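You operate a simulated robot arm through the tools that you are given. There is no shell and no other tool. Be economical: measure what you need, move in short steps, check, and stop when the job is done.

Carry out the task below with a simulated two-armed robot. There is one attempt and no reset: what you move stays moved.

Task
Slide the grey carriage until the meter shows about 150 lux, lock it and store.
Fine: unlock it first; within 8 lux, at the 350 milliamps that the lamp runs on; switch it off last.

Only the result counts: the job must be done as asked and must still hold three seconds after the hand-in. Knocking over, shifting, dropping, spilling or breaking anything else fails it.

Robot
Two 7-joint arms with two-finger parallel grippers on one trunk, on a base that drives. Base frame: it is fixed to the floor where the robot stands at the start and does not move with it; the origin is under the middle of the robot, x ahead of it, y to its left, z up; the surface under the hand at the start is at about z = 80. Readings come in cm, degrees, newtons and seconds.
The left shoulder is at the start at [6.1, 19.9, 107.9], the right one opposite. With the tool pointing down near the work surface each hand reaches from about 30 to 72 cm from the robot's upright axis, wherever it stands, measured 20 degrees to its own side. Places, roughly: blue filter carriage [50, 90, 90]; flip mirror [60, 100, 100]; green aperture carriage [50, 70, 90]; grey probe carriage [50, 10, 90]; grey probe carriage lock lever [50, 10, 90]; iris ring [50, 70, 100]; lamp sled [50, 130, 90]; lamp turntable [50, 130, 90]; levelling foot knob [40, 110, 80]; probe head [50, 10, 100]; probe meter display [30, 30, 80]; probe tilt arm [50, 10, 100]; rail current knob [30, 160, 80]; rail lamp switch [30, 150, 80]. Payload 1.57 kg a hand.
Tool frame (each hand has its own): the origin (TCP) lies between the finger pads and is the grasp point; the fingertips stand 3 cm ahead of it; z points along the fingers, y is the line along which they close. Largest opening 11 cm; finger width 2.4, thickness 1.2; the body of the gripper, 4.8 by 11.2 cm, starts 7.8 cm behind the TCP.
Orientation is that of the tool frame in the base frame, as a unit quaternion [x, y, z, w]. With the fingers straight down and closing along the base's y, the tool's x points along the base's -x, its y along +y and its z along -z.

Tools
- The arms move only by the tool arm_command. It takes "left_targets", "right_targets" or both (then of equal length, played together; a hand with none holds still); each is a list of rows, each a list of 6 numbers: the shift along the tool's x, y, z in m, then the turn, a rotation vector about the tool's x, y, z in degrees. In form: [[dx, dy, dz, wx, wy, wz], ...]. A call has 1 to 12 rows; each row is the pose to reach, as a shift and turn from the pose commanded when the call began, along the tool's axes at that moment. "left_grip" and "right_grip" are, for a hand that has rows, the gripper command, from -1 (fully open) to 1 (shut), values between in proportion, set as the call begins (left out, the last holds). A row lasts 0.2 s, in which the tool goes at most 5 cm and 8.6 degrees; a call with a longer step from one row to the next is refused whole, and so is a gripper value outside its range. A pose out of reach is approached as far as the arm can. The call stops where the force on the tool passes 90 N (or 10 N more than at its start, if that is more) or the arm is blocked; 0.2 s more then pass. Each finger travels about 7.2 cm/s and halts on what it meets, pressing with about 25 N; the grip force reading is that of the motor and also rises with nothing between the fingers. The clock runs only during rows and for 0.2 s after the last one: add rows that repeat a pose to give the fingers time. It gives the time, the measured TCP pose, the force on the tool (base axes), the opening and the grip force at its end, in the units of the frame above (readings bear some noise), with the torque about the TCP (base axes, N m) and any sound that the robot's microphone picked up, and new pictures: "views" is both (left out), scene, wrist or none (wrist: the cameras of the hands that moved).
- Cameras (640 x 400 px; columns grow to the right, rows downward): "scene" is now at [9.13, 4.25, 165.74]; the picture's right is [0.53, -0.85, 0.00], its down [-0.69, -0.43, -0.58] and it looks along [0.49, 0.31, -0.82] (base axes); focal length 260 px, centre (320, 200). "left" rides on the left gripper at [7, -1.6, -14.1] in its tool frame; the picture's right is [0.23, 0.97, 0.00], its down [-0.85, 0.20, -0.48] and it looks along [-0.47, 0.11, 0.88] (tool axes); focal length 222 px, centre (320, 200). "right" rides on the right gripper at [7, 1.6, -14.1] in its tool frame; the picture's right is [-0.23, 0.97, 0.00], its down [-0.86, -0.20, -0.48] and it looks along [-0.47, -0.11, 0.88] (tool axes); focal length 222 px, centre (320, 200). There is no depth. A picture from a camera that has moved, and an enlarged one, comes with that camera's place and axes in the base frame and with its lens.
- lift_body(by): slides the trunk up (or, below 0, down) by that many cm; the arms and the scene camera ride with it, the base frame stays. It gives what a move gives, with no picture.
- drive_base(legs): drives the robot by 1 to 6 legs, each [ahead, left, turn to the left] in cm, cm and degrees, along the robot's own axes; the way and the turn of a leg run together, so that a leg with both is an arc; at most 150 cm and 180 degrees a leg. The arms and the cameras ride along, it lands a little off, and it stops where it bumps. It gives what a move gives, and a new picture of the scene camera.
- pan_tilt(pan, tilt): turns the head with the scene camera to pan (to the left, within 86 degrees either way) and tilt (down, from -29 to 69), counted from straight ahead of the robot. It gives what a move gives, and a new picture of the scene camera.
- zoom(camera, box): a new picture of the part [left, top, right, bottom] of that camera's present view, enlarged. The clock stands still meanwhile.
- close_job(): hands the job in; it is judged then, once.

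Work in short steps. Places have to be worked out from the pictures, the camera data and where the tool is seen: move nearer, look again, correct. Check each grasp and each placing, and mend what went wrong. You have 120 turns and 260 pictures in all, those below and enlarged ones among them. Open the grippers and draw the arms clear of the work before you hand the job in, unless the task says otherwise; then end with one line.

The tools are called after "Call:" as name(argument=value, ...) on one line, values as JSON. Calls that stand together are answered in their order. arm_command: Moves the arms, as the interface text tells. Its arguments: {"type":"object","properties":{"left_targets":{"type":"array","items":{"type":"array","items":{"type":"number"}}},"left_grip":{"type":"number"},"right_targets":{"type":"array","items":{"type":"array","items":{"type":"number"}}},"right_grip":{"type":"number"},"views":{"type":"string","enum":["both","scene","wrist","none"]}},"required":[]} The other tools are called the same way: lift_body (by) slides the trunk up or down; drive_base (legs) drives the base; pan_tilt (pan, tilt) turns the head that bears the scene camera; zoom (camera, box) takes an enlarged picture of a part of a camera's view; close_job () hands the job in.

At the start:

```text
t: 0.0
left_ee_pos: [30.82, 43.53, 104.71]
left_orientation: [0.0, 1.0, -0.001, -0.001]
left_wrist_force: [0.0, 0.4, 0.4]
left_ft_torque: [0.0, 0.02, -0.01]
left_finger_gap: 11.0
left_finger_force: 0.1
right_ee_pos: [31.12, 2.89, 113.14]
right_orientation: [0.0, 1.0, -0.001, 0.001]
right_wrist_force: [-0.7, -0.3, -0.4]
right_ft_torque: [-0.01, 0.01, 0.0]
right_finger_gap: 11.0
right_finger_force: 0.1
trunk travel left (down, up): [-67.5, 31.5]
robot x, y, heading: [0.08, -0.18, -0.1]
head pan, tilt: [32.1, 54.5]
```

scene: 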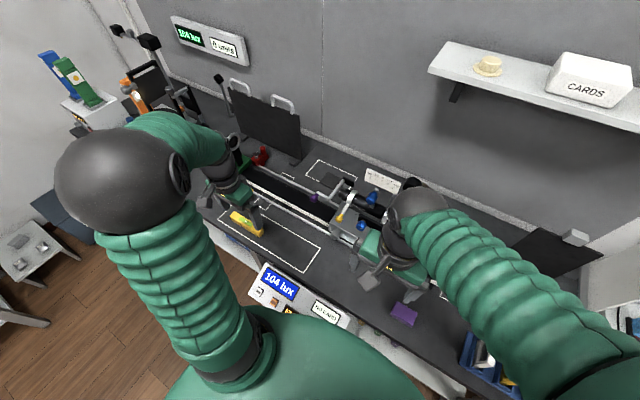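
right: 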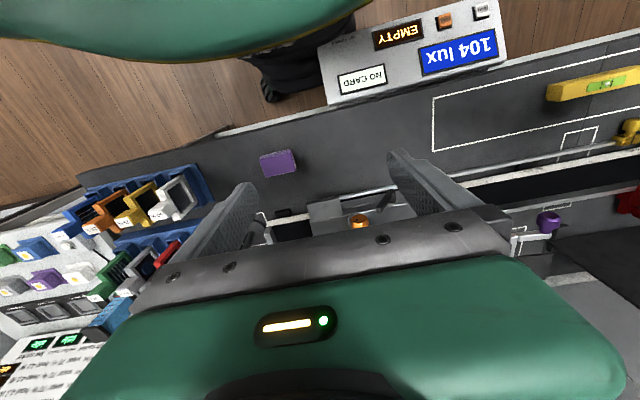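
left: 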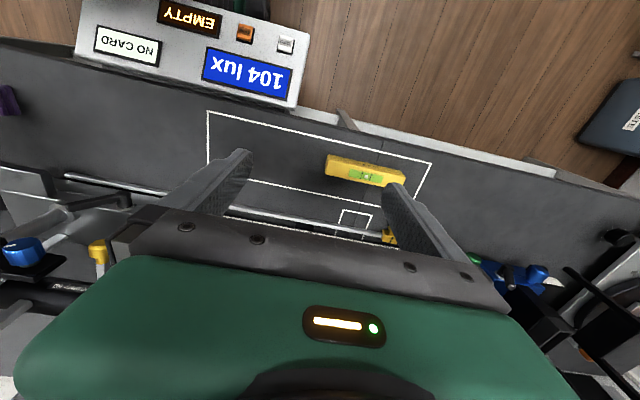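

The meter reads 104 lux, with an "EMPTY" display, a "NO CARD" label and two buttons. I'll zoom in on the meter and the carriage first.

Call:
zoom(camera="right", box=[300, 0, 520, 130])

Call:
zoom(camera="scene", box=[200, 140, 460, 340])

Call:
zoom(camera="scene", box=[0, 0, 320, 200])

```text
2.91 times, centred on (410, 65) of right
camera zoom: at [24.1, 4.5, 127.28], right [0.23, 0.97, 0.0], down [0.86, -0.2, 0.48], along [0.47, -0.11, -0.88], focal length 646 px, centre (58, 593)
```

zoom: 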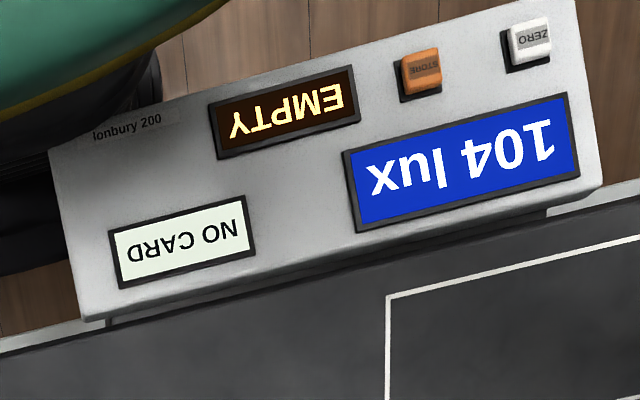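

```text
2.00 times, centred on (330, 240) of scene
camera zoom: at [9.13, 4.25, 165.74], right [0.53, -0.85, 0.0], down [-0.69, -0.43, -0.58], along [0.49, 0.31, -0.82], focal length 521 px, centre (300, 120)
```

zoom: 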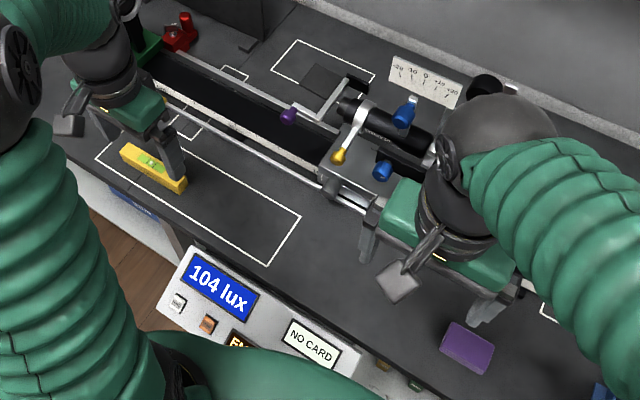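

```text
2.00 times, centred on (160, 100) of scene
camera zoom: at [9.13, 4.25, 165.74], right [0.53, -0.85, 0.0], down [-0.69, -0.43, -0.58], along [0.49, 0.31, -0.82], focal length 521 px, centre (640, 400)
```

zoom: 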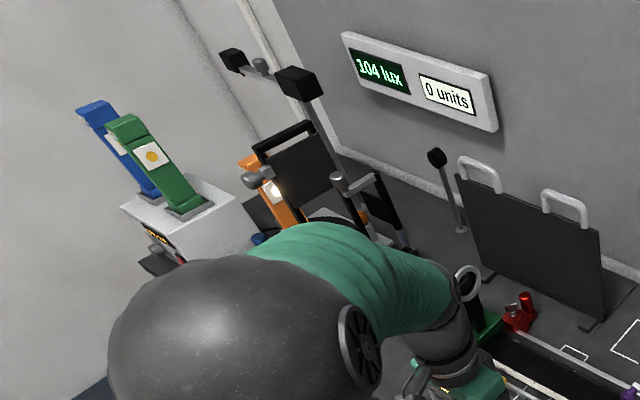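

The meter's orange button is STORE. I'll move the right hand aside so the grey carriage shows clearly.

Call:
arm_command(right_targets=[[0, -0.05, -0.02, 0, 0, 0], [0, -0.1, -0.04, 0, 0, 0], [0, -0.15, -0.06, 0, 0, 0], [0, -0.2, -0.06, 0, 0, 0], [0, -0.25, -0.06, 0, 0, 0]], views="both")

Call:
zoom(camera="scene", box=[290, 140, 450, 260])

```text
refused: row 1 steps farther than a row can; nothing moved
```

```text
3.33 times, centred on (370, 200) of scene
camera zoom: at [9.13, 4.25, 165.74], right [0.53, -0.85, 0.0], down [-0.69, -0.43, -0.58], along [0.49, 0.31, -0.82], focal length 868 px, centre (153, 200)
```

zoom: 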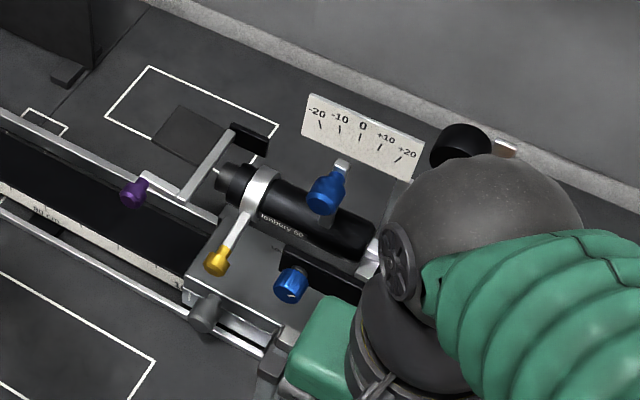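

Steps must stay under 5 cm in total, so I'll use smaller ones.

Call:
arm_command(right_targets=[[0, -0.04, -0.01, 0, 0, 0], [0, -0.08, -0.02, 0, 0, 0], [0, -0.12, -0.03, 0, 0, 0], [0, -0.16, -0.04, 0, 0, 0], [0, -0.2, -0.05, 0, 0, 0], [0, -0.24, -0.06, 0, 0, 0]], views="both")

Call:
zoom(camera="scene", box=[290, 140, 450, 260])

```text
t: 1.4
left_ee_pos: [30.68, 43.37, 104.85]
left_orientation: [0.001, 1.0, 0.0, 0.0]
left_wrist_force: [0.1, -0.5, 0.6]
left_ft_torque: [0.0, 0.0, 0.0]
left_finger_gap: 10.98
left_finger_force: 0.0
right_ee_pos: [30.98, -21.42, 119.09]
right_orientation: [0.0, 1.0, 0.0, 0.0]
right_wrist_force: [-0.6, -0.7, -0.3]
right_ft_torque: [0.0, 0.01, 0.02]
right_finger_gap: 10.99
right_finger_force: 0.1
trunk travel left (down, up): [-67.5, 31.5]
robot x, y, heading: [-0.16, -0.06, 0.2]
head pan, tilt: [32.1, 54.5]
camera scene: at [9.07, 3.98, 165.75], right [0.53, -0.85, 0.0], down [-0.69, -0.43, -0.58], along [0.49, 0.31, -0.81], focal length 260 px, centre (320, 200)
camera right: at [23.99, -19.64, 133.3], right [0.23, 0.97, 0.0], down [0.86, -0.2, 0.48], along [0.47, -0.11, -0.88], focal length 222 px, centre (320, 200)
```

scene: 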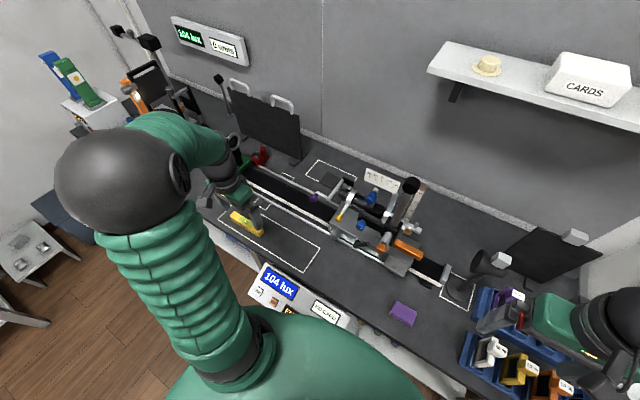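
right: 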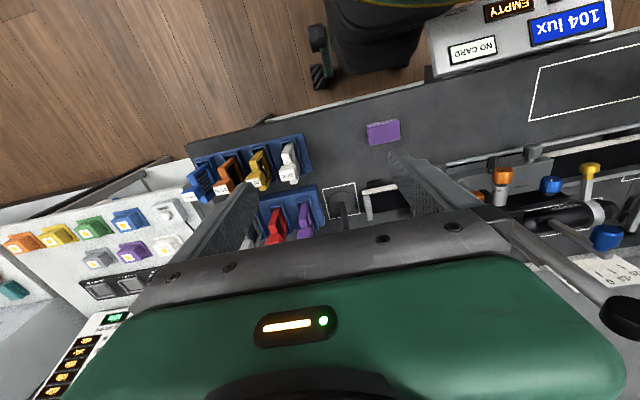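

```text
3.33 times, centred on (370, 200) of scene
camera zoom: at [9.07, 3.98, 165.75], right [0.53, -0.85, 0.0], down [-0.69, -0.43, -0.58], along [0.49, 0.31, -0.81], focal length 868 px, centre (153, 200)
```

zoom: 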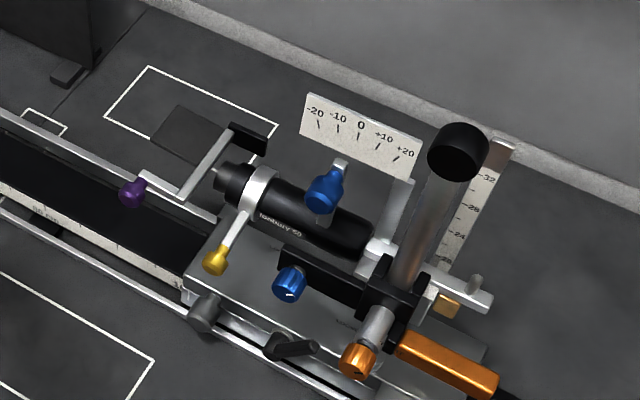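

The probe carriage is now visible, with a dark T-lever and a grey knob on its front. Next I'll pan left to check the lamp and the current.

Call:
pan_tilt(pan=75, tilt=30)

Call:
pan_tilt(pan=0, tilt=60)

Call:
zoom(camera="scene", box=[160, 50, 400, 200])

```text
t: 2.5
left_ee_pos: [30.69, 43.44, 104.77]
left_orientation: [0.0, 1.0, 0.0, 0.0]
left_wrist_force: [-0.4, 0.1, 0.2]
left_ft_torque: [0.0, 0.0, 0.01]
left_finger_gap: 10.98
left_finger_force: 0.0
right_ee_pos: [31.02, -21.12, 119.16]
right_orientation: [0.0, 1.0, 0.0, 0.0]
right_wrist_force: [0.0, 0.9, 0.2]
right_ft_torque: [-0.01, 0.02, 0.0]
right_finger_gap: 11.01
right_finger_force: 0.1
trunk travel left (down, up): [-67.5, 31.5]
robot x, y, heading: [0.13, 0.03, 0.2]
head pan, tilt: [75.0, 30.0]
camera scene: at [5.29, 9.02, 169.28], right [0.97, -0.26, 0.0], down [-0.13, -0.48, -0.87], along [0.22, 0.84, -0.5], focal length 260 px, centre (320, 200)
```

scene: 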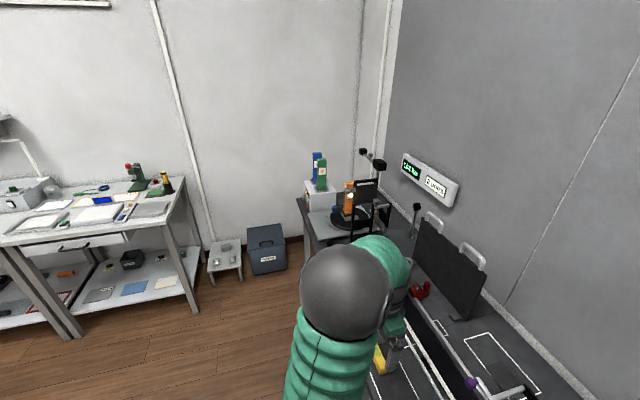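

```text
t: 4.0
left_ee_pos: [30.63, 43.44, 104.81]
left_orientation: [0.0, 1.0, 0.0, 0.0]
left_wrist_force: [0.3, -0.8, 0.1]
left_ft_torque: [-0.01, -0.02, -0.04]
left_finger_gap: 10.98
left_finger_force: 0.0
right_ee_pos: [30.87, -21.03, 119.21]
right_orientation: [0.0, 1.0, 0.0, 0.001]
right_wrist_force: [-0.9, 0.0, -0.5]
right_ft_torque: [0.01, 0.0, -0.01]
right_finger_gap: 10.99
right_finger_force: 0.1
trunk travel left (down, up): [-67.5, 31.5]
robot x, y, heading: [-0.13, 0.06, -0.0]
head pan, tilt: [0.0, 60.0]
camera scene: at [9.6, 0.28, 165.08], right [0.0, -1.0, 0.0], down [-0.87, 0.0, -0.5], along [0.5, 0.0, -0.87], focal length 260 px, centre (320, 200)
```

scene: 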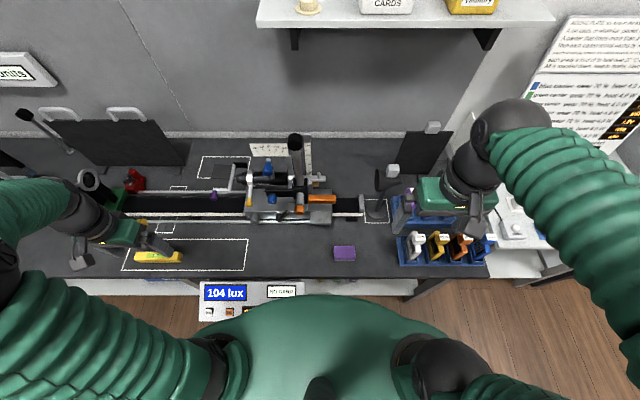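

```text
2.67 times, centred on (280, 125) of scene
camera zoom: at [9.6, 0.28, 165.08], right [0.0, -1.0, 0.0], down [-0.87, 0.0, -0.5], along [0.5, 0.0, -0.87], focal length 694 px, centre (427, 400)
```

zoom: 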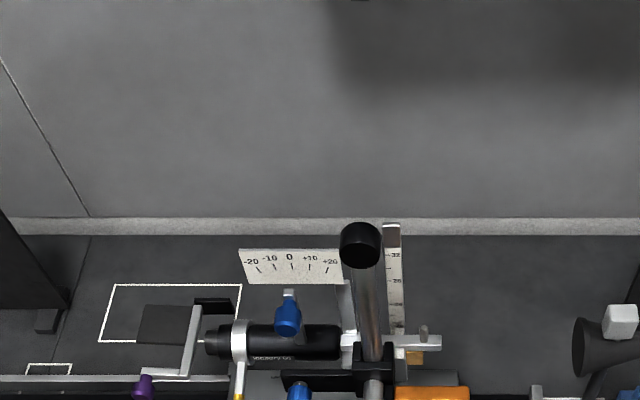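

I'll read the poster and look at the carriage from here.

Call:
zoom(camera="scene", box=[220, 130, 360, 240])

Call:
pan_tilt(pan=-45, tilt=40)

```text
3.64 times, centred on (290, 185) of scene
camera zoom: at [9.6, 0.28, 165.08], right [0.0, -1.0, 0.0], down [-0.87, 0.0, -0.5], along [0.5, 0.0, -0.87], focal length 947 px, centre (429, 254)
```

zoom: 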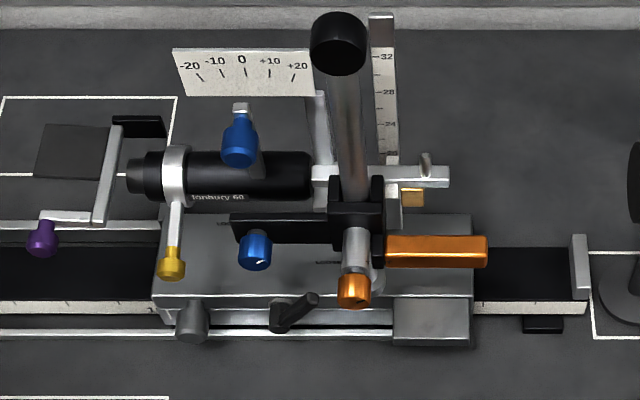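

```text
t: 5.1
left_ee_pos: [30.73, 43.51, 104.71]
left_orientation: [0.0, 1.0, 0.001, 0.0]
left_wrist_force: [-0.2, 0.4, 0.1]
left_ft_torque: [0.02, -0.01, -0.01]
left_finger_gap: 10.98
left_finger_force: 0.0
right_ee_pos: [30.91, -21.2, 119.14]
right_orientation: [0.0, 1.0, -0.001, 0.0]
right_wrist_force: [-0.4, 0.9, -0.1]
right_ft_torque: [0.0, -0.01, 0.01]
right_finger_gap: 11.01
right_finger_force: 0.0
trunk travel left (down, up): [-67.5, 31.5]
robot x, y, heading: [0.08, 0.16, 0.2]
head pan, tilt: [-45.0, 40.0]
camera scene: at [8.95, -5.74, 167.75], right [-0.71, -0.71, 0.0], down [-0.46, 0.45, -0.77], along [0.54, -0.54, -0.64], focal length 260 px, centre (320, 200)
```

scene: 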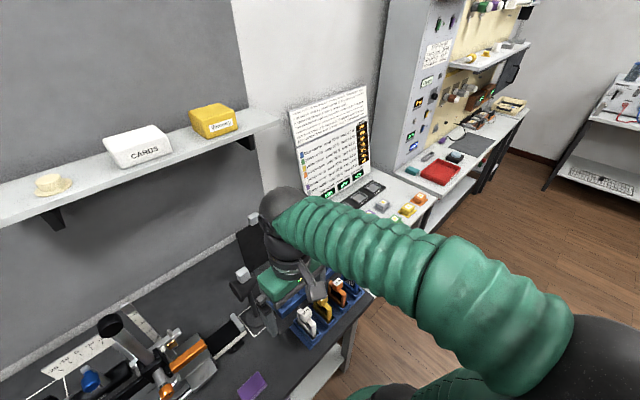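

Before touching anything I need to see the lamp's current setting. I'll back off slightly and drive left to look at the lamp end.

Call:
drive_base(legs=[[-15, 0, 0], [0, 100, 0]])

Call:
pan_tilt(pan=45, tilt=45)

```text
t: 11.3
left_ee_pos: [16.39, 143.83, 104.78]
left_orientation: [0.003, 1.0, 0.0, -0.001]
left_wrist_force: [0.0, -0.3, -0.3]
left_ft_torque: [0.01, 0.0, 0.0]
left_finger_gap: 10.97
left_finger_force: 0.0
right_ee_pos: [16.34, 79.25, 119.12]
right_orientation: [0.003, 1.0, 0.001, 0.0]
right_wrist_force: [0.5, -0.8, 0.0]
right_ft_torque: [0.01, 0.0, 0.0]
right_finger_gap: 11.0
right_finger_force: 0.0
trunk travel left (down, up): [-67.5, 31.5]
robot x, y, heading: [-14.26, 100.64, -0.3]
head pan, tilt: [-45.0, 40.0]
camera scene: at [-5.64, 94.55, 167.74], right [-0.71, -0.7, 0.0], down [-0.45, 0.46, -0.76], along [0.54, -0.54, -0.64], focal length 260 px, centre (320, 200)
```

scene: 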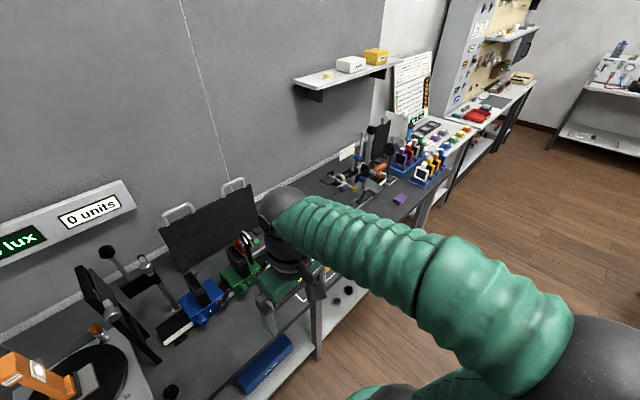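

```text
t: 12.9
left_ee_pos: [16.33, 144.15, 104.72]
left_orientation: [0.002, 1.0, 0.0, -0.001]
left_wrist_force: [0.0, 1.0, 0.3]
left_ft_torque: [0.01, 0.0, 0.01]
left_finger_gap: 11.01
left_finger_force: 0.0
right_ee_pos: [16.32, 79.39, 119.09]
right_orientation: [0.004, 1.0, -0.001, 0.0]
right_wrist_force: [0.3, 0.4, 0.5]
right_ft_torque: [-0.01, -0.02, -0.01]
right_finger_gap: 10.99
right_finger_force: 0.0
trunk travel left (down, up): [-67.5, 31.5]
robot x, y, heading: [-14.74, 100.66, -0.2]
head pan, tilt: [45.0, 45.0]
camera scene: at [-5.82, 106.73, 167.02], right [0.7, -0.71, 0.0], down [-0.5, -0.5, -0.71], along [0.5, 0.5, -0.71], focal length 260 px, centre (320, 200)
```

scene: 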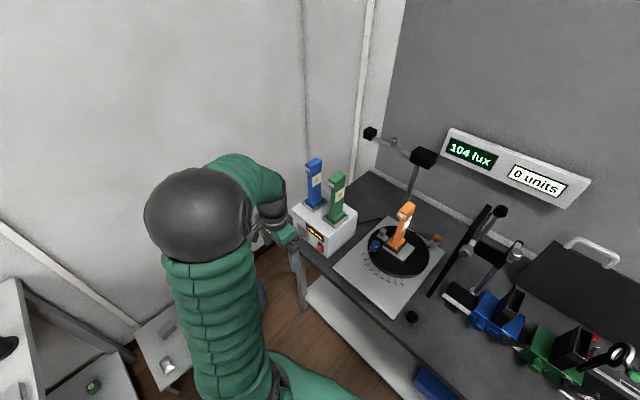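

The lamp's power supply is in view, so I'll zoom in on it.

Call:
zoom(camera="scene", box=[270, 180, 370, 270])

Call:
zoom(camera="scene", box=[330, 180, 640, 380])

```text
4.44 times, centred on (320, 225) of scene
camera zoom: at [-5.82, 106.73, 167.02], right [0.7, -0.71, 0.0], down [-0.5, -0.5, -0.71], along [0.5, 0.5, -0.71], focal length 1157 px, centre (320, 89)
```

zoom: 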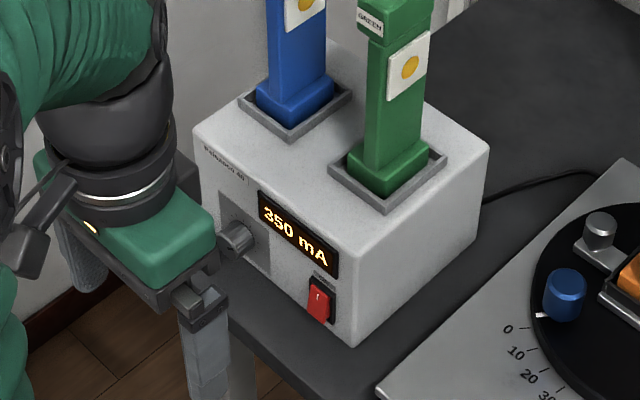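

```text
2.00 times, centred on (485, 280) of scene
camera zoom: at [-5.82, 106.73, 167.02], right [0.7, -0.71, 0.0], down [-0.5, -0.5, -0.71], along [0.5, 0.5, -0.71], focal length 521 px, centre (-10, 40)
```

zoom: 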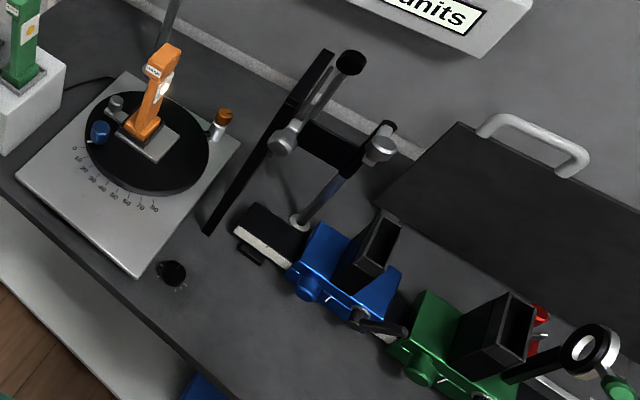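

The supply reads 350 mA, and its red rocker switch is on the front. I'll drive back to about y=28, which puts the probe carriage in the right arm's range, and look again.

Call:
drive_base(legs=[[3, -72, 0]])

Call:
pan_tilt(pan=-8, tilt=50)

Call:
zoom(camera="scene", box=[240, 140, 440, 265])

```text
t: 16.9
left_ee_pos: [19.01, 72.5, 104.64]
left_orientation: [0.0, 1.0, -0.002, -0.001]
left_wrist_force: [-0.7, -0.6, -1.0]
left_ft_torque: [0.01, 0.0, -0.02]
left_finger_gap: 11.0
left_finger_force: 0.0
right_ee_pos: [19.21, 7.79, 119.33]
right_orientation: [0.001, 1.0, -0.001, -0.001]
right_wrist_force: [-0.8, -0.4, -0.1]
right_ft_torque: [0.01, 0.04, -0.01]
right_finger_gap: 10.99
right_finger_force: 0.2
trunk travel left (down, up): [-67.5, 31.5]
robot x, y, heading: [-11.56, 28.44, -0.1]
head pan, tilt: [45.0, 45.0]
camera scene: at [-3.07, 35.16, 167.01], right [0.71, -0.71, 0.0], down [-0.5, -0.5, -0.7], along [0.5, 0.5, -0.71], focal length 260 px, centre (320, 200)
```

scene: 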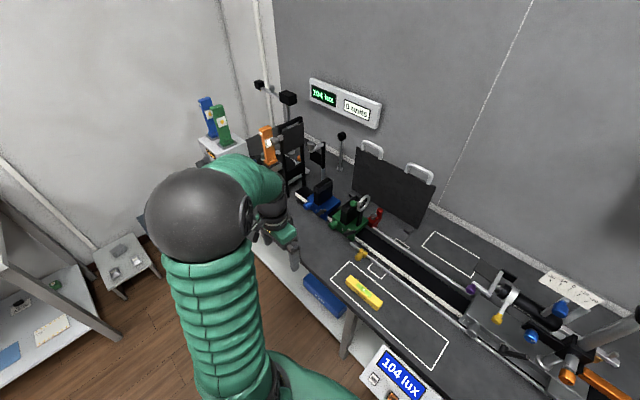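

```text
t: 18.1
left_ee_pos: [18.91, 72.09, 104.76]
left_orientation: [0.0, 1.0, -0.001, 0.0]
left_wrist_force: [-0.4, -0.3, 0.4]
left_ft_torque: [-0.01, 0.0, 0.02]
left_finger_gap: 10.98
left_finger_force: 0.1
right_ee_pos: [19.3, 7.47, 119.27]
right_orientation: [0.0, 1.0, -0.001, 0.0]
right_wrist_force: [0.8, 0.5, 0.3]
right_ft_torque: [0.0, 0.01, -0.01]
right_finger_gap: 10.99
right_finger_force: 0.0
trunk travel left (down, up): [-67.5, 31.5]
robot x, y, heading: [-11.47, 28.19, 0.1]
head pan, tilt: [-8.0, 50.0]
camera scene: at [-1.18, 27.84, 166.33], right [-0.14, -0.99, 0.0], down [-0.76, 0.11, -0.64], along [0.64, -0.09, -0.77], focal length 260 px, centre (320, 200)
```

scene: 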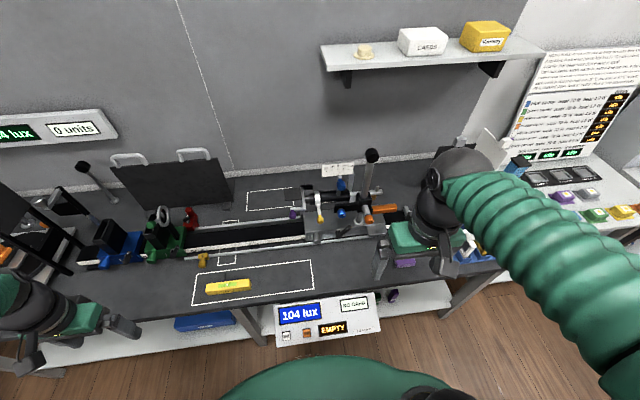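

```text
3.20 times, centred on (340, 202) of scene
camera zoom: at [-1.18, 27.84, 166.33], right [-0.14, -0.99, 0.0], down [-0.76, 0.11, -0.64], along [0.64, -0.09, -0.77], focal length 833 px, centre (256, 192)
```

zoom: 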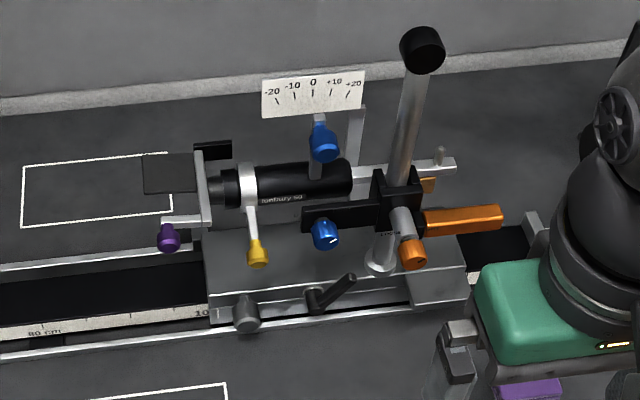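

The hood and knobs ride with the probe head. I'll look with the right wrist camera.

Call:
arm_command(right_targets=[[-0.02, 0.02, 0, 0, 0, 0], [-0.04, 0.04, 0, 0, 0, 0]], views="wrist")

Call:
zoom(camera="right", box=[240, 80, 440, 205])

```text
t: 18.7
left_ee_pos: [18.97, 72.24, 104.66]
left_orientation: [0.002, 1.0, -0.001, -0.001]
left_wrist_force: [0.5, 0.8, -0.9]
left_ft_torque: [0.0, 0.0, -0.03]
left_finger_gap: 10.98
left_finger_force: 0.0
right_ee_pos: [23.26, 11.68, 119.16]
right_orientation: [0.0, 1.0, 0.0, -0.001]
right_wrist_force: [0.4, 0.0, -0.6]
right_ft_torque: [-0.01, -0.03, -0.02]
right_finger_gap: 10.99
right_finger_force: 0.0
trunk travel left (down, up): [-67.5, 31.5]
robot x, y, heading: [-11.36, 28.6, 0.0]
head pan, tilt: [-8.0, 50.0]
camera right: at [16.42, 13.39, 133.3], right [0.23, 0.97, 0.0], down [0.86, -0.2, 0.48], along [0.46, -0.11, -0.88], focal length 222 px, centre (320, 200)
```

right: 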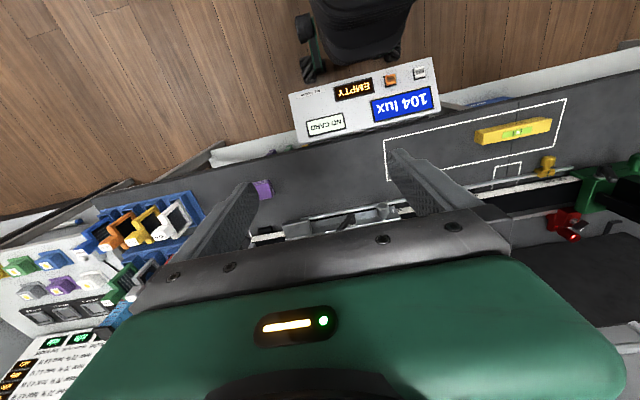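

```text
3.20 times, centred on (340, 142) of right
camera zoom: at [16.42, 13.39, 133.3], right [0.23, 0.97, 0.0], down [0.86, -0.2, 0.48], along [0.46, -0.11, -0.88], focal length 711 px, centre (256, 384)
```

zoom: 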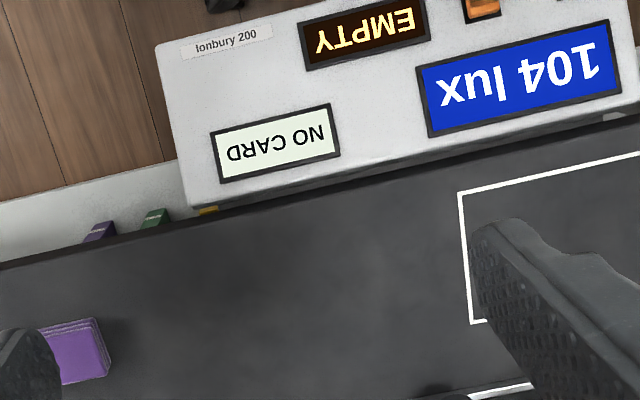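

The fingers hide the carriage from the wrist camera, so I'll use a tighter scene zoom on the lever.

Call:
zoom(camera="scene", box=[300, 200, 396, 260])

Call:
zoom(camera="scene", box=[60, 180, 220, 280])

```text
6.67 times, centred on (348, 230) of scene
camera zoom: at [-0.92, 28.05, 166.31], right [-0.14, -0.99, 0.0], down [-0.76, 0.11, -0.64], along [0.63, -0.09, -0.77], focal length 1736 px, centre (133, 0)
```

zoom: 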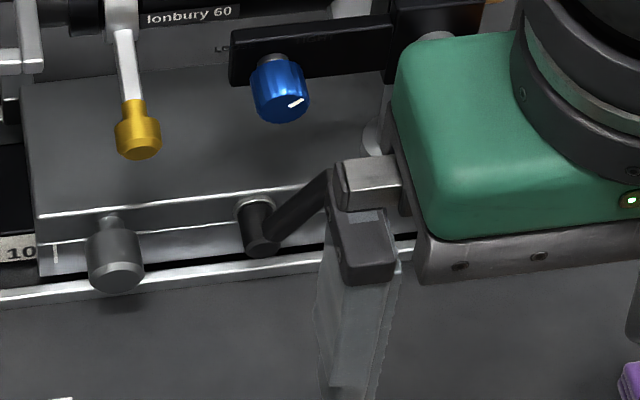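

```text
4.00 times, centred on (140, 230) of scene
camera zoom: at [-0.92, 28.05, 166.31], right [-0.14, -0.99, 0.0], down [-0.76, 0.11, -0.64], along [0.63, -0.09, -0.77], focal length 1041 px, centre (1040, 80)
```

zoom: 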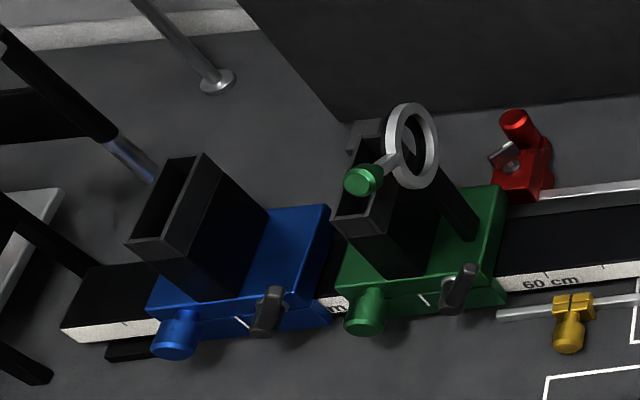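

I triangulated the scene views. The lever boss is at about [48.5, 14, 85], its handle tip at [48.7, 10.5, 89], and the grey knob at [48, 22, 86]. Other knobs overhang at z≈100, so I'll come in from the front with the hand tilted 45° and the fingers closed.

Call:
arm_command(right_targets=[[-0.0245, -0.006, 0.035, 0, -7.5, 0], [-0.049, -0.012, 0.07, 0, -15, 0], [-0.0735, -0.018, 0.105, 0, -22.5, 0], [-0.098, -0.024, 0.14, 0, -30, 0], [-0.1225, -0.03, 0.175, 0, -37.5, 0], [-0.147, -0.037, 0.21, 0, -45, 0], [-0.147, -0.037, 0.21, 0, -45, 0]], right_grip=1, views="both")

Call:
zoom(camera="scene", box=[280, 180, 440, 280])

```text
t: 20.3
left_ee_pos: [18.78, 71.99, 104.82]
left_orientation: [0.001, 1.0, 0.0, 0.0]
left_wrist_force: [-1.0, -0.2, 0.9]
left_ft_torque: [-0.01, -0.02, 0.0]
left_finger_gap: 11.02
left_finger_force: 0.2
right_ee_pos: [37.97, 7.76, 98.24]
right_orientation: [0.0, 0.924, 0.001, 0.383]
right_wrist_force: [-0.4, 0.6, 0.5]
right_ft_torque: [0.04, 0.03, -0.03]
right_finger_gap: 0.0
right_finger_force: 21.6
trunk travel left (down, up): [-67.5, 31.5]
robot x, y, heading: [-11.6, 28.65, 0.2]
head pan, tilt: [-8.0, 50.0]
camera scene: at [-1.21, 27.82, 166.34], right [-0.14, -0.99, 0.0], down [-0.76, 0.11, -0.64], along [0.64, -0.09, -0.77], focal length 260 px, centre (320, 200)
camera right: at [22.93, 9.41, 103.33], right [0.16, 0.97, 0.16], down [0.27, -0.2, 0.94], along [0.95, -0.11, -0.29], focal length 222 px, centre (320, 200)
```

scene: 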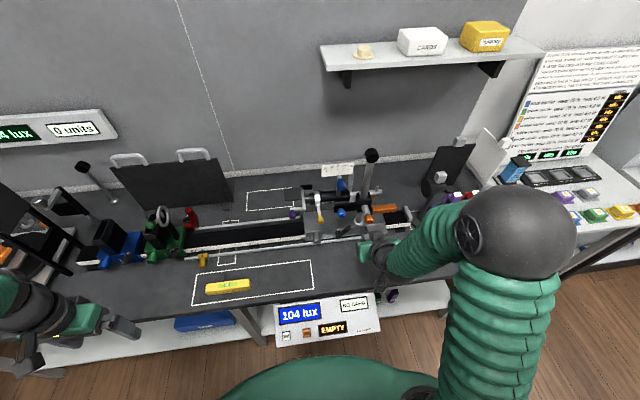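
right: 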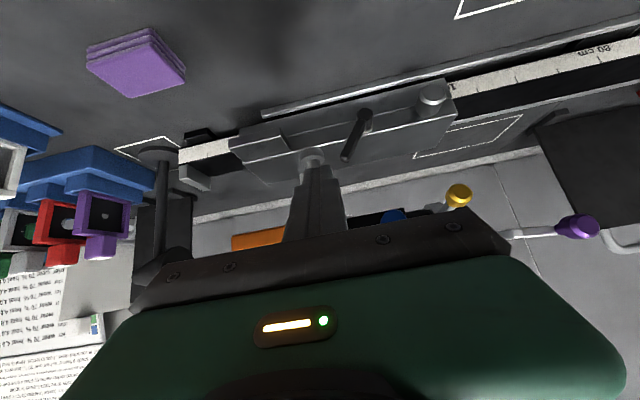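

```text
4.00 times, centred on (360, 230) of scene
camera zoom: at [-1.21, 27.82, 166.34], right [-0.14, -0.99, 0.0], down [-0.76, 0.11, -0.64], along [0.64, -0.09, -0.77], focal length 1041 px, centre (160, 80)
```

zoom: 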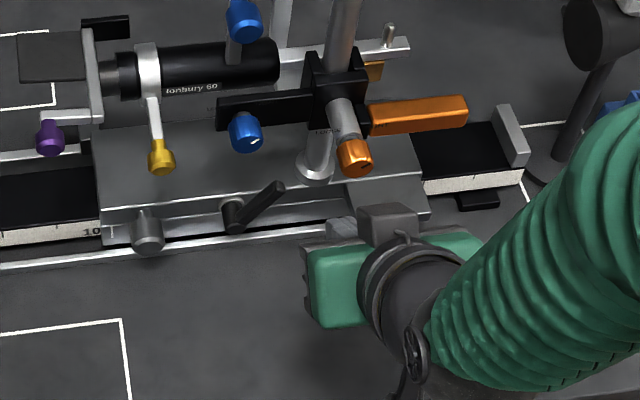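

The wrist camera has a good front view (inverted) of the lever. I'll zoom in on it.

Call:
zoom(camera="right", box=[220, 70, 480, 230])

```text
2.46 times, centred on (350, 150) of right
camera zoom: at [22.93, 9.41, 103.33], right [0.16, 0.97, 0.16], down [0.27, -0.2, 0.94], along [0.95, -0.11, -0.29], focal length 547 px, centre (246, 323)
```

zoom: 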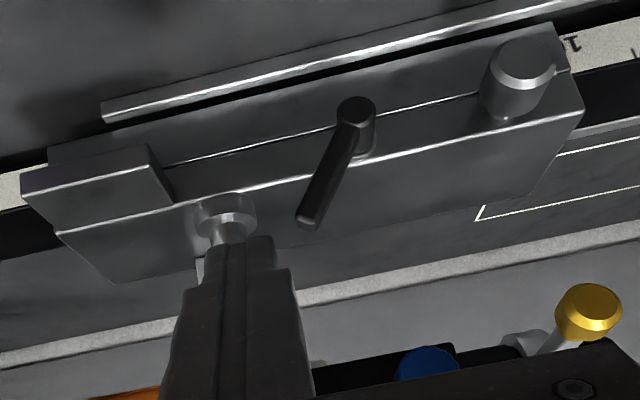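

The handle runs from (y 14, z 85) up and right to (y 10.5, z 91). I'll bring the closed fingertips in just right of it.

Call:
arm_command(right_targets=[[0, 0.001, 0.031, 0, 0, 0], [0, 0.003, 0.062, 0, 0, 0], [0, 0.004, 0.093, 0, 0, 0], [0, 0.005, 0.122, 0, 0, 0]], views="both")

Call:
zoom(camera="right", box=[220, 70, 480, 230])

Call:
zoom(camera="scene", box=[290, 190, 410, 265])

```text
t: 21.3
left_ee_pos: [18.0, 72.07, 105.11]
left_orientation: [0.0, 1.0, 0.0, 0.004]
left_wrist_force: [0.0, -0.7, 0.0]
left_ft_torque: [0.02, 0.04, -0.01]
left_finger_gap: 11.03
left_finger_force: 0.1
right_ee_pos: [45.62, 8.15, 90.07]
right_orientation: [0.001, 0.923, 0.0, 0.385]
right_wrist_force: [-43.1, -1.2, 17.8]
right_ft_torque: [-0.25, -3.37, -0.59]
right_finger_gap: 0.0
right_finger_force: 21.7
trunk travel left (down, up): [-67.5, 31.5]
robot x, y, heading: [-11.56, 29.0, -0.3]
head pan, tilt: [-8.0, 50.0]
camera scene: at [-2.79, 27.79, 166.45], right [-0.14, -0.99, 0.0], down [-0.75, 0.11, -0.65], along [0.64, -0.09, -0.76], focal length 260 px, centre (320, 200)
camera right: at [30.61, 9.87, 95.01], right [0.16, 0.97, 0.16], down [0.26, -0.2, 0.94], along [0.95, -0.11, -0.29], focal length 222 px, centre (320, 200)
```

scene: 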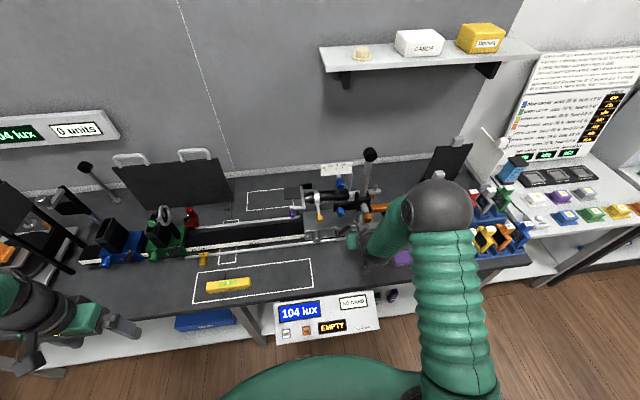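
right: 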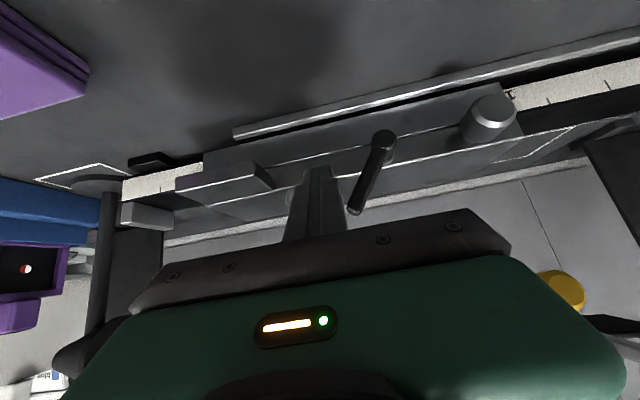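

```text
2.46 times, centred on (350, 150) of right
camera zoom: at [30.61, 9.87, 95.01], right [0.16, 0.97, 0.16], down [0.26, -0.2, 0.94], along [0.95, -0.11, -0.29], focal length 547 px, centre (246, 323)
```

zoom: 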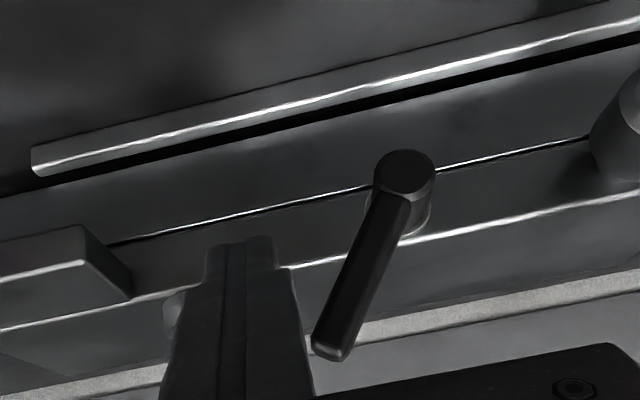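

```text
5.33 times, centred on (350, 228) of scene
camera zoom: at [-2.79, 27.79, 166.45], right [-0.14, -0.99, 0.0], down [-0.75, 0.11, -0.65], along [0.64, -0.09, -0.76], focal length 1389 px, centre (160, 53)
```

zoom: 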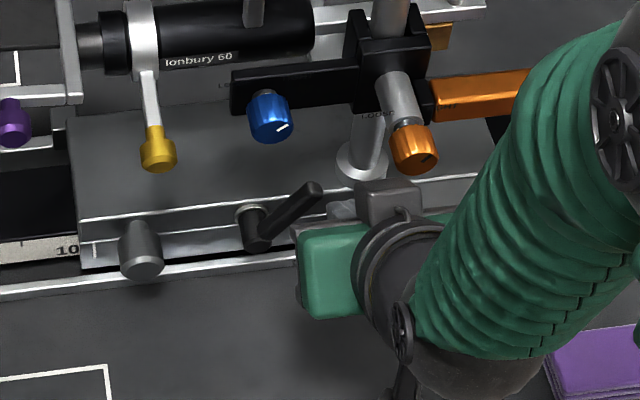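

The fingertips are pressing on the carriage face, with 43 N on the tool, so I'll back straight out about 2 cm.

Call:
arm_command(right_targets=[[0.0155, 0, -0.0155, 0, 0, 0], [0.0155, 0, -0.0155, 0, 0, 0]], views="wrist")

Call:
zoom(camera="right", box=[220, 70, 480, 230])

```text
t: 21.9
left_ee_pos: [18.76, 72.26, 104.83]
left_orientation: [0.0, 1.0, 0.0, 0.001]
left_wrist_force: [-0.5, -0.8, 0.5]
left_ft_torque: [-0.05, -0.08, 0.0]
left_finger_gap: 11.03
left_finger_force: 0.1
right_ee_pos: [44.31, 8.26, 89.87]
right_orientation: [-0.001, 0.923, -0.001, 0.384]
right_wrist_force: [-0.8, -0.4, 0.2]
right_ft_torque: [0.03, -0.01, -0.01]
right_finger_gap: 0.01
right_finger_force: 20.7
trunk travel left (down, up): [-67.5, 31.5]
robot x, y, heading: [-11.4, 28.72, 0.1]
head pan, tilt: [-8.0, 50.0]
camera right: at [29.22, 9.99, 94.78], right [0.16, 0.97, 0.16], down [0.26, -0.2, 0.94], along [0.95, -0.11, -0.29], focal length 222 px, centre (320, 200)
```

right: 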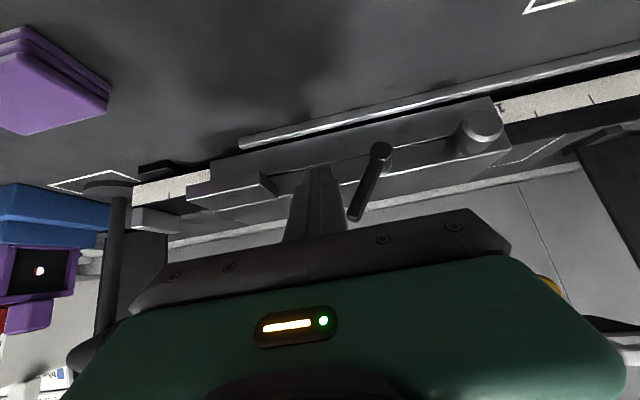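

```text
2.46 times, centred on (350, 150) of right
camera zoom: at [29.22, 9.99, 94.78], right [0.16, 0.97, 0.16], down [0.26, -0.2, 0.94], along [0.95, -0.11, -0.29], focal length 547 px, centre (246, 323)
```

zoom: 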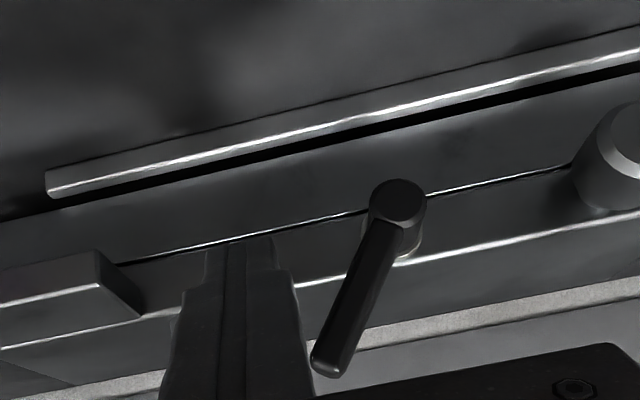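

I'll move in a touch and push the handle left (+y) in small increments.

Call:
arm_command(right_targets=[[-0.005, 0, 0.005, 0, 0, 0], [-0.005, 0.01, 0.005, 0, 0, 0], [-0.005, 0.02, 0.005, 0, 0, 0], [-0.005, 0.03, 0.005, 0, 0, 0], [-0.005, 0.04, 0.005, 0, 0, 0], [-0.005, 0.05, 0.005, 0, 0, 0]], views="wrist")

Call:
zoom(camera="right", box=[220, 70, 480, 230])

```text
t: 23.3
left_ee_pos: [18.88, 72.12, 104.74]
left_orientation: [0.001, 1.0, 0.0, 0.0]
left_wrist_force: [0.1, 0.2, -0.1]
left_ft_torque: [-0.01, -0.01, -0.02]
left_finger_gap: 10.99
left_finger_force: 0.1
right_ee_pos: [45.02, 13.48, 89.44]
right_orientation: [0.0, 0.924, 0.0, 0.382]
right_wrist_force: [-3.7, -1.2, 2.0]
right_ft_torque: [-0.01, 0.02, 0.01]
right_finger_gap: 0.01
right_finger_force: 21.4
trunk travel left (down, up): [-67.5, 31.5]
robot x, y, heading: [-11.91, 28.42, -0.2]
head pan, tilt: [-8.0, 50.0]
camera right: at [30.04, 15.05, 94.63], right [0.16, 0.97, 0.16], down [0.27, -0.2, 0.94], along [0.95, -0.11, -0.29], focal length 222 px, centre (320, 200)
```

right: 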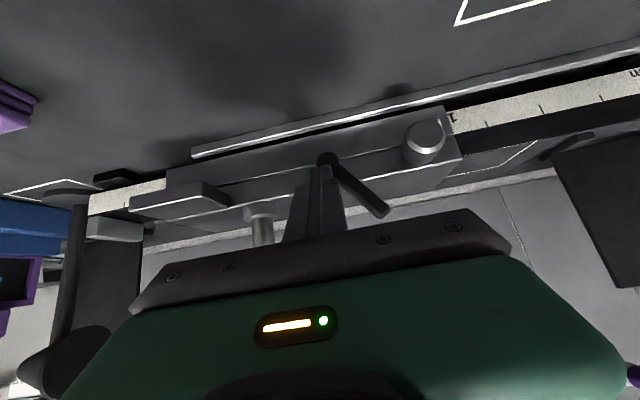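

```text
2.46 times, centred on (350, 150) of right
camera zoom: at [30.04, 15.05, 94.63], right [0.16, 0.97, 0.16], down [0.27, -0.2, 0.94], along [0.95, -0.11, -0.29], focal length 547 px, centre (246, 323)
```

zoom: 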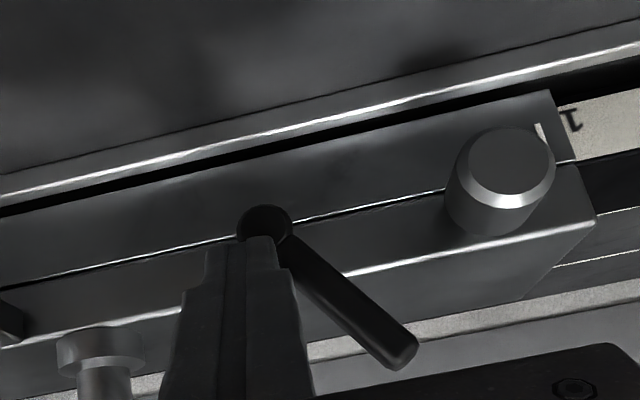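

The lever swung left by roughly 70–80° with little force. I'll push a bit further to find the stop.

Call:
arm_command(right_targets=[[0, 0.008, 0, 0, 0, 0], [0, 0.016, 0, 0, 0, 0], [0, 0.024, 0, 0, 0, 0]], views="wrist")

Call:
zoom(camera="right", box=[220, 70, 480, 230])

```text
t: 24.1
left_ee_pos: [18.8, 72.15, 104.76]
left_orientation: [-0.001, 1.0, -0.001, 0.0]
left_wrist_force: [-0.6, -0.2, 0.0]
left_ft_torque: [0.0, -0.01, 0.0]
left_finger_gap: 11.0
left_finger_force: 0.0
right_ee_pos: [45.03, 15.66, 89.57]
right_orientation: [0.001, 0.924, -0.002, 0.383]
right_wrist_force: [-6.9, -3.3, 2.2]
right_ft_torque: [-0.05, 0.04, -0.03]
right_finger_gap: 0.0
right_finger_force: 21.3
trunk travel left (down, up): [-67.5, 31.5]
robot x, y, heading: [-11.75, 28.19, -0.1]
head pan, tilt: [-8.0, 50.0]
camera right: at [30.04, 17.32, 94.6], right [0.16, 0.97, 0.16], down [0.27, -0.2, 0.94], along [0.95, -0.11, -0.29], focal length 222 px, centre (320, 200)
```

right: 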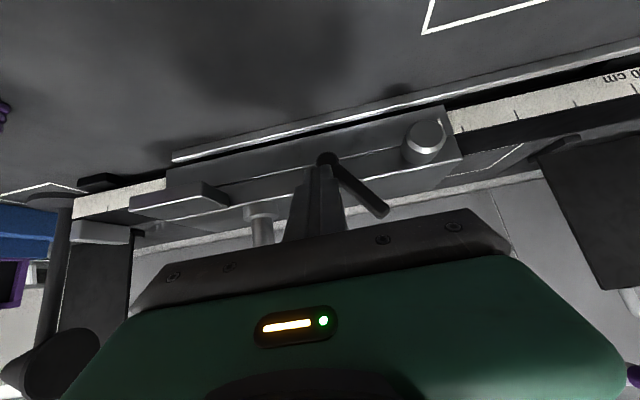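

```text
2.46 times, centred on (350, 150) of right
camera zoom: at [30.04, 17.32, 94.6], right [0.16, 0.97, 0.16], down [0.27, -0.2, 0.94], along [0.95, -0.11, -0.29], focal length 547 px, centre (246, 323)
```

zoom: 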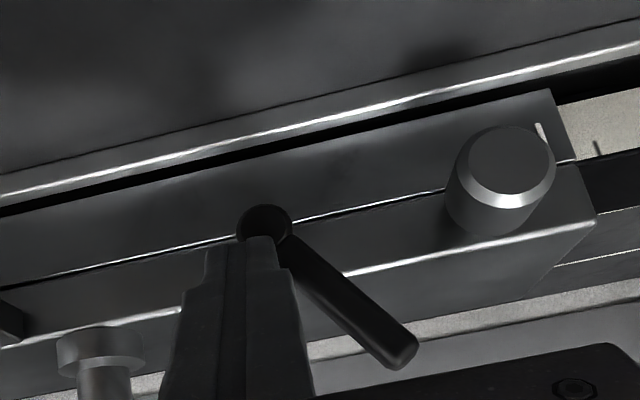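

The lever is at its stop, and the carriage now slides with about 3 N. I'll keep pushing left about 8 cm and read the meter.

Call:
arm_command(right_targets=[[0, 0.01, 0, 0, 0, 0], [0, 0.025, 0, 0, 0, 0], [0, 0.04, 0, 0, 0, 0], [0, 0.055, 0, 0, 0, 0], [0, 0.07, 0, 0, 0, 0], [0, 0.08, 0, 0, 0, 0], [0, 0.08, 0, 0, 0, 0]], views="scene")

Call:
zoom(camera="scene", box=[180, 180, 440, 350])

```text
t: 25.7
left_ee_pos: [18.83, 72.09, 104.72]
left_orientation: [0.0, 1.0, 0.0, 0.001]
left_wrist_force: [0.0, 0.1, 0.2]
left_ft_torque: [-0.01, 0.04, -0.01]
left_finger_gap: 10.99
left_finger_force: 0.1
right_ee_pos: [45.05, 23.76, 89.6]
right_orientation: [-0.001, 0.924, 0.0, 0.384]
right_wrist_force: [-7.6, -1.4, 4.0]
right_ft_torque: [0.01, 0.09, 0.07]
right_finger_gap: 0.01
right_finger_force: 21.3
trunk travel left (down, up): [-67.5, 31.5]
robot x, y, heading: [-11.62, 28.54, 0.3]
head pan, tilt: [-8.0, 50.0]
camera scene: at [-1.33, 27.93, 166.35], right [-0.14, -0.99, 0.0], down [-0.76, 0.11, -0.64], along [0.64, -0.09, -0.77], focal length 260 px, centre (320, 200)
```

scene: 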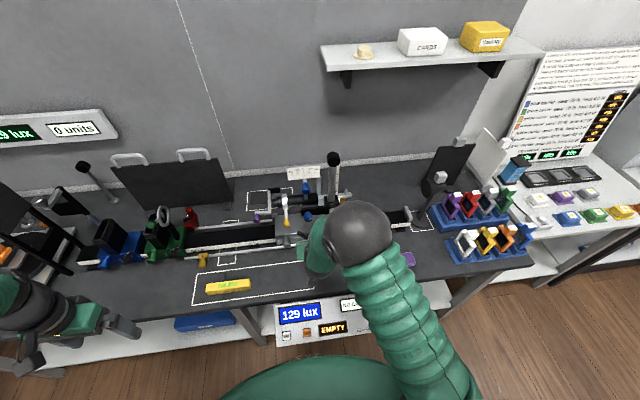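

```text
2.35 times, centred on (310, 265) of scene
camera zoom: at [-1.33, 27.93, 166.35], right [-0.14, -0.99, 0.0], down [-0.76, 0.11, -0.64], along [0.64, -0.09, -0.77], focal length 613 px, centre (344, 47)
```

zoom: 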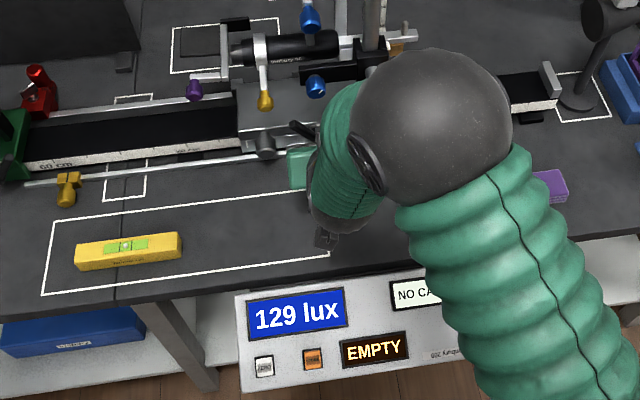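

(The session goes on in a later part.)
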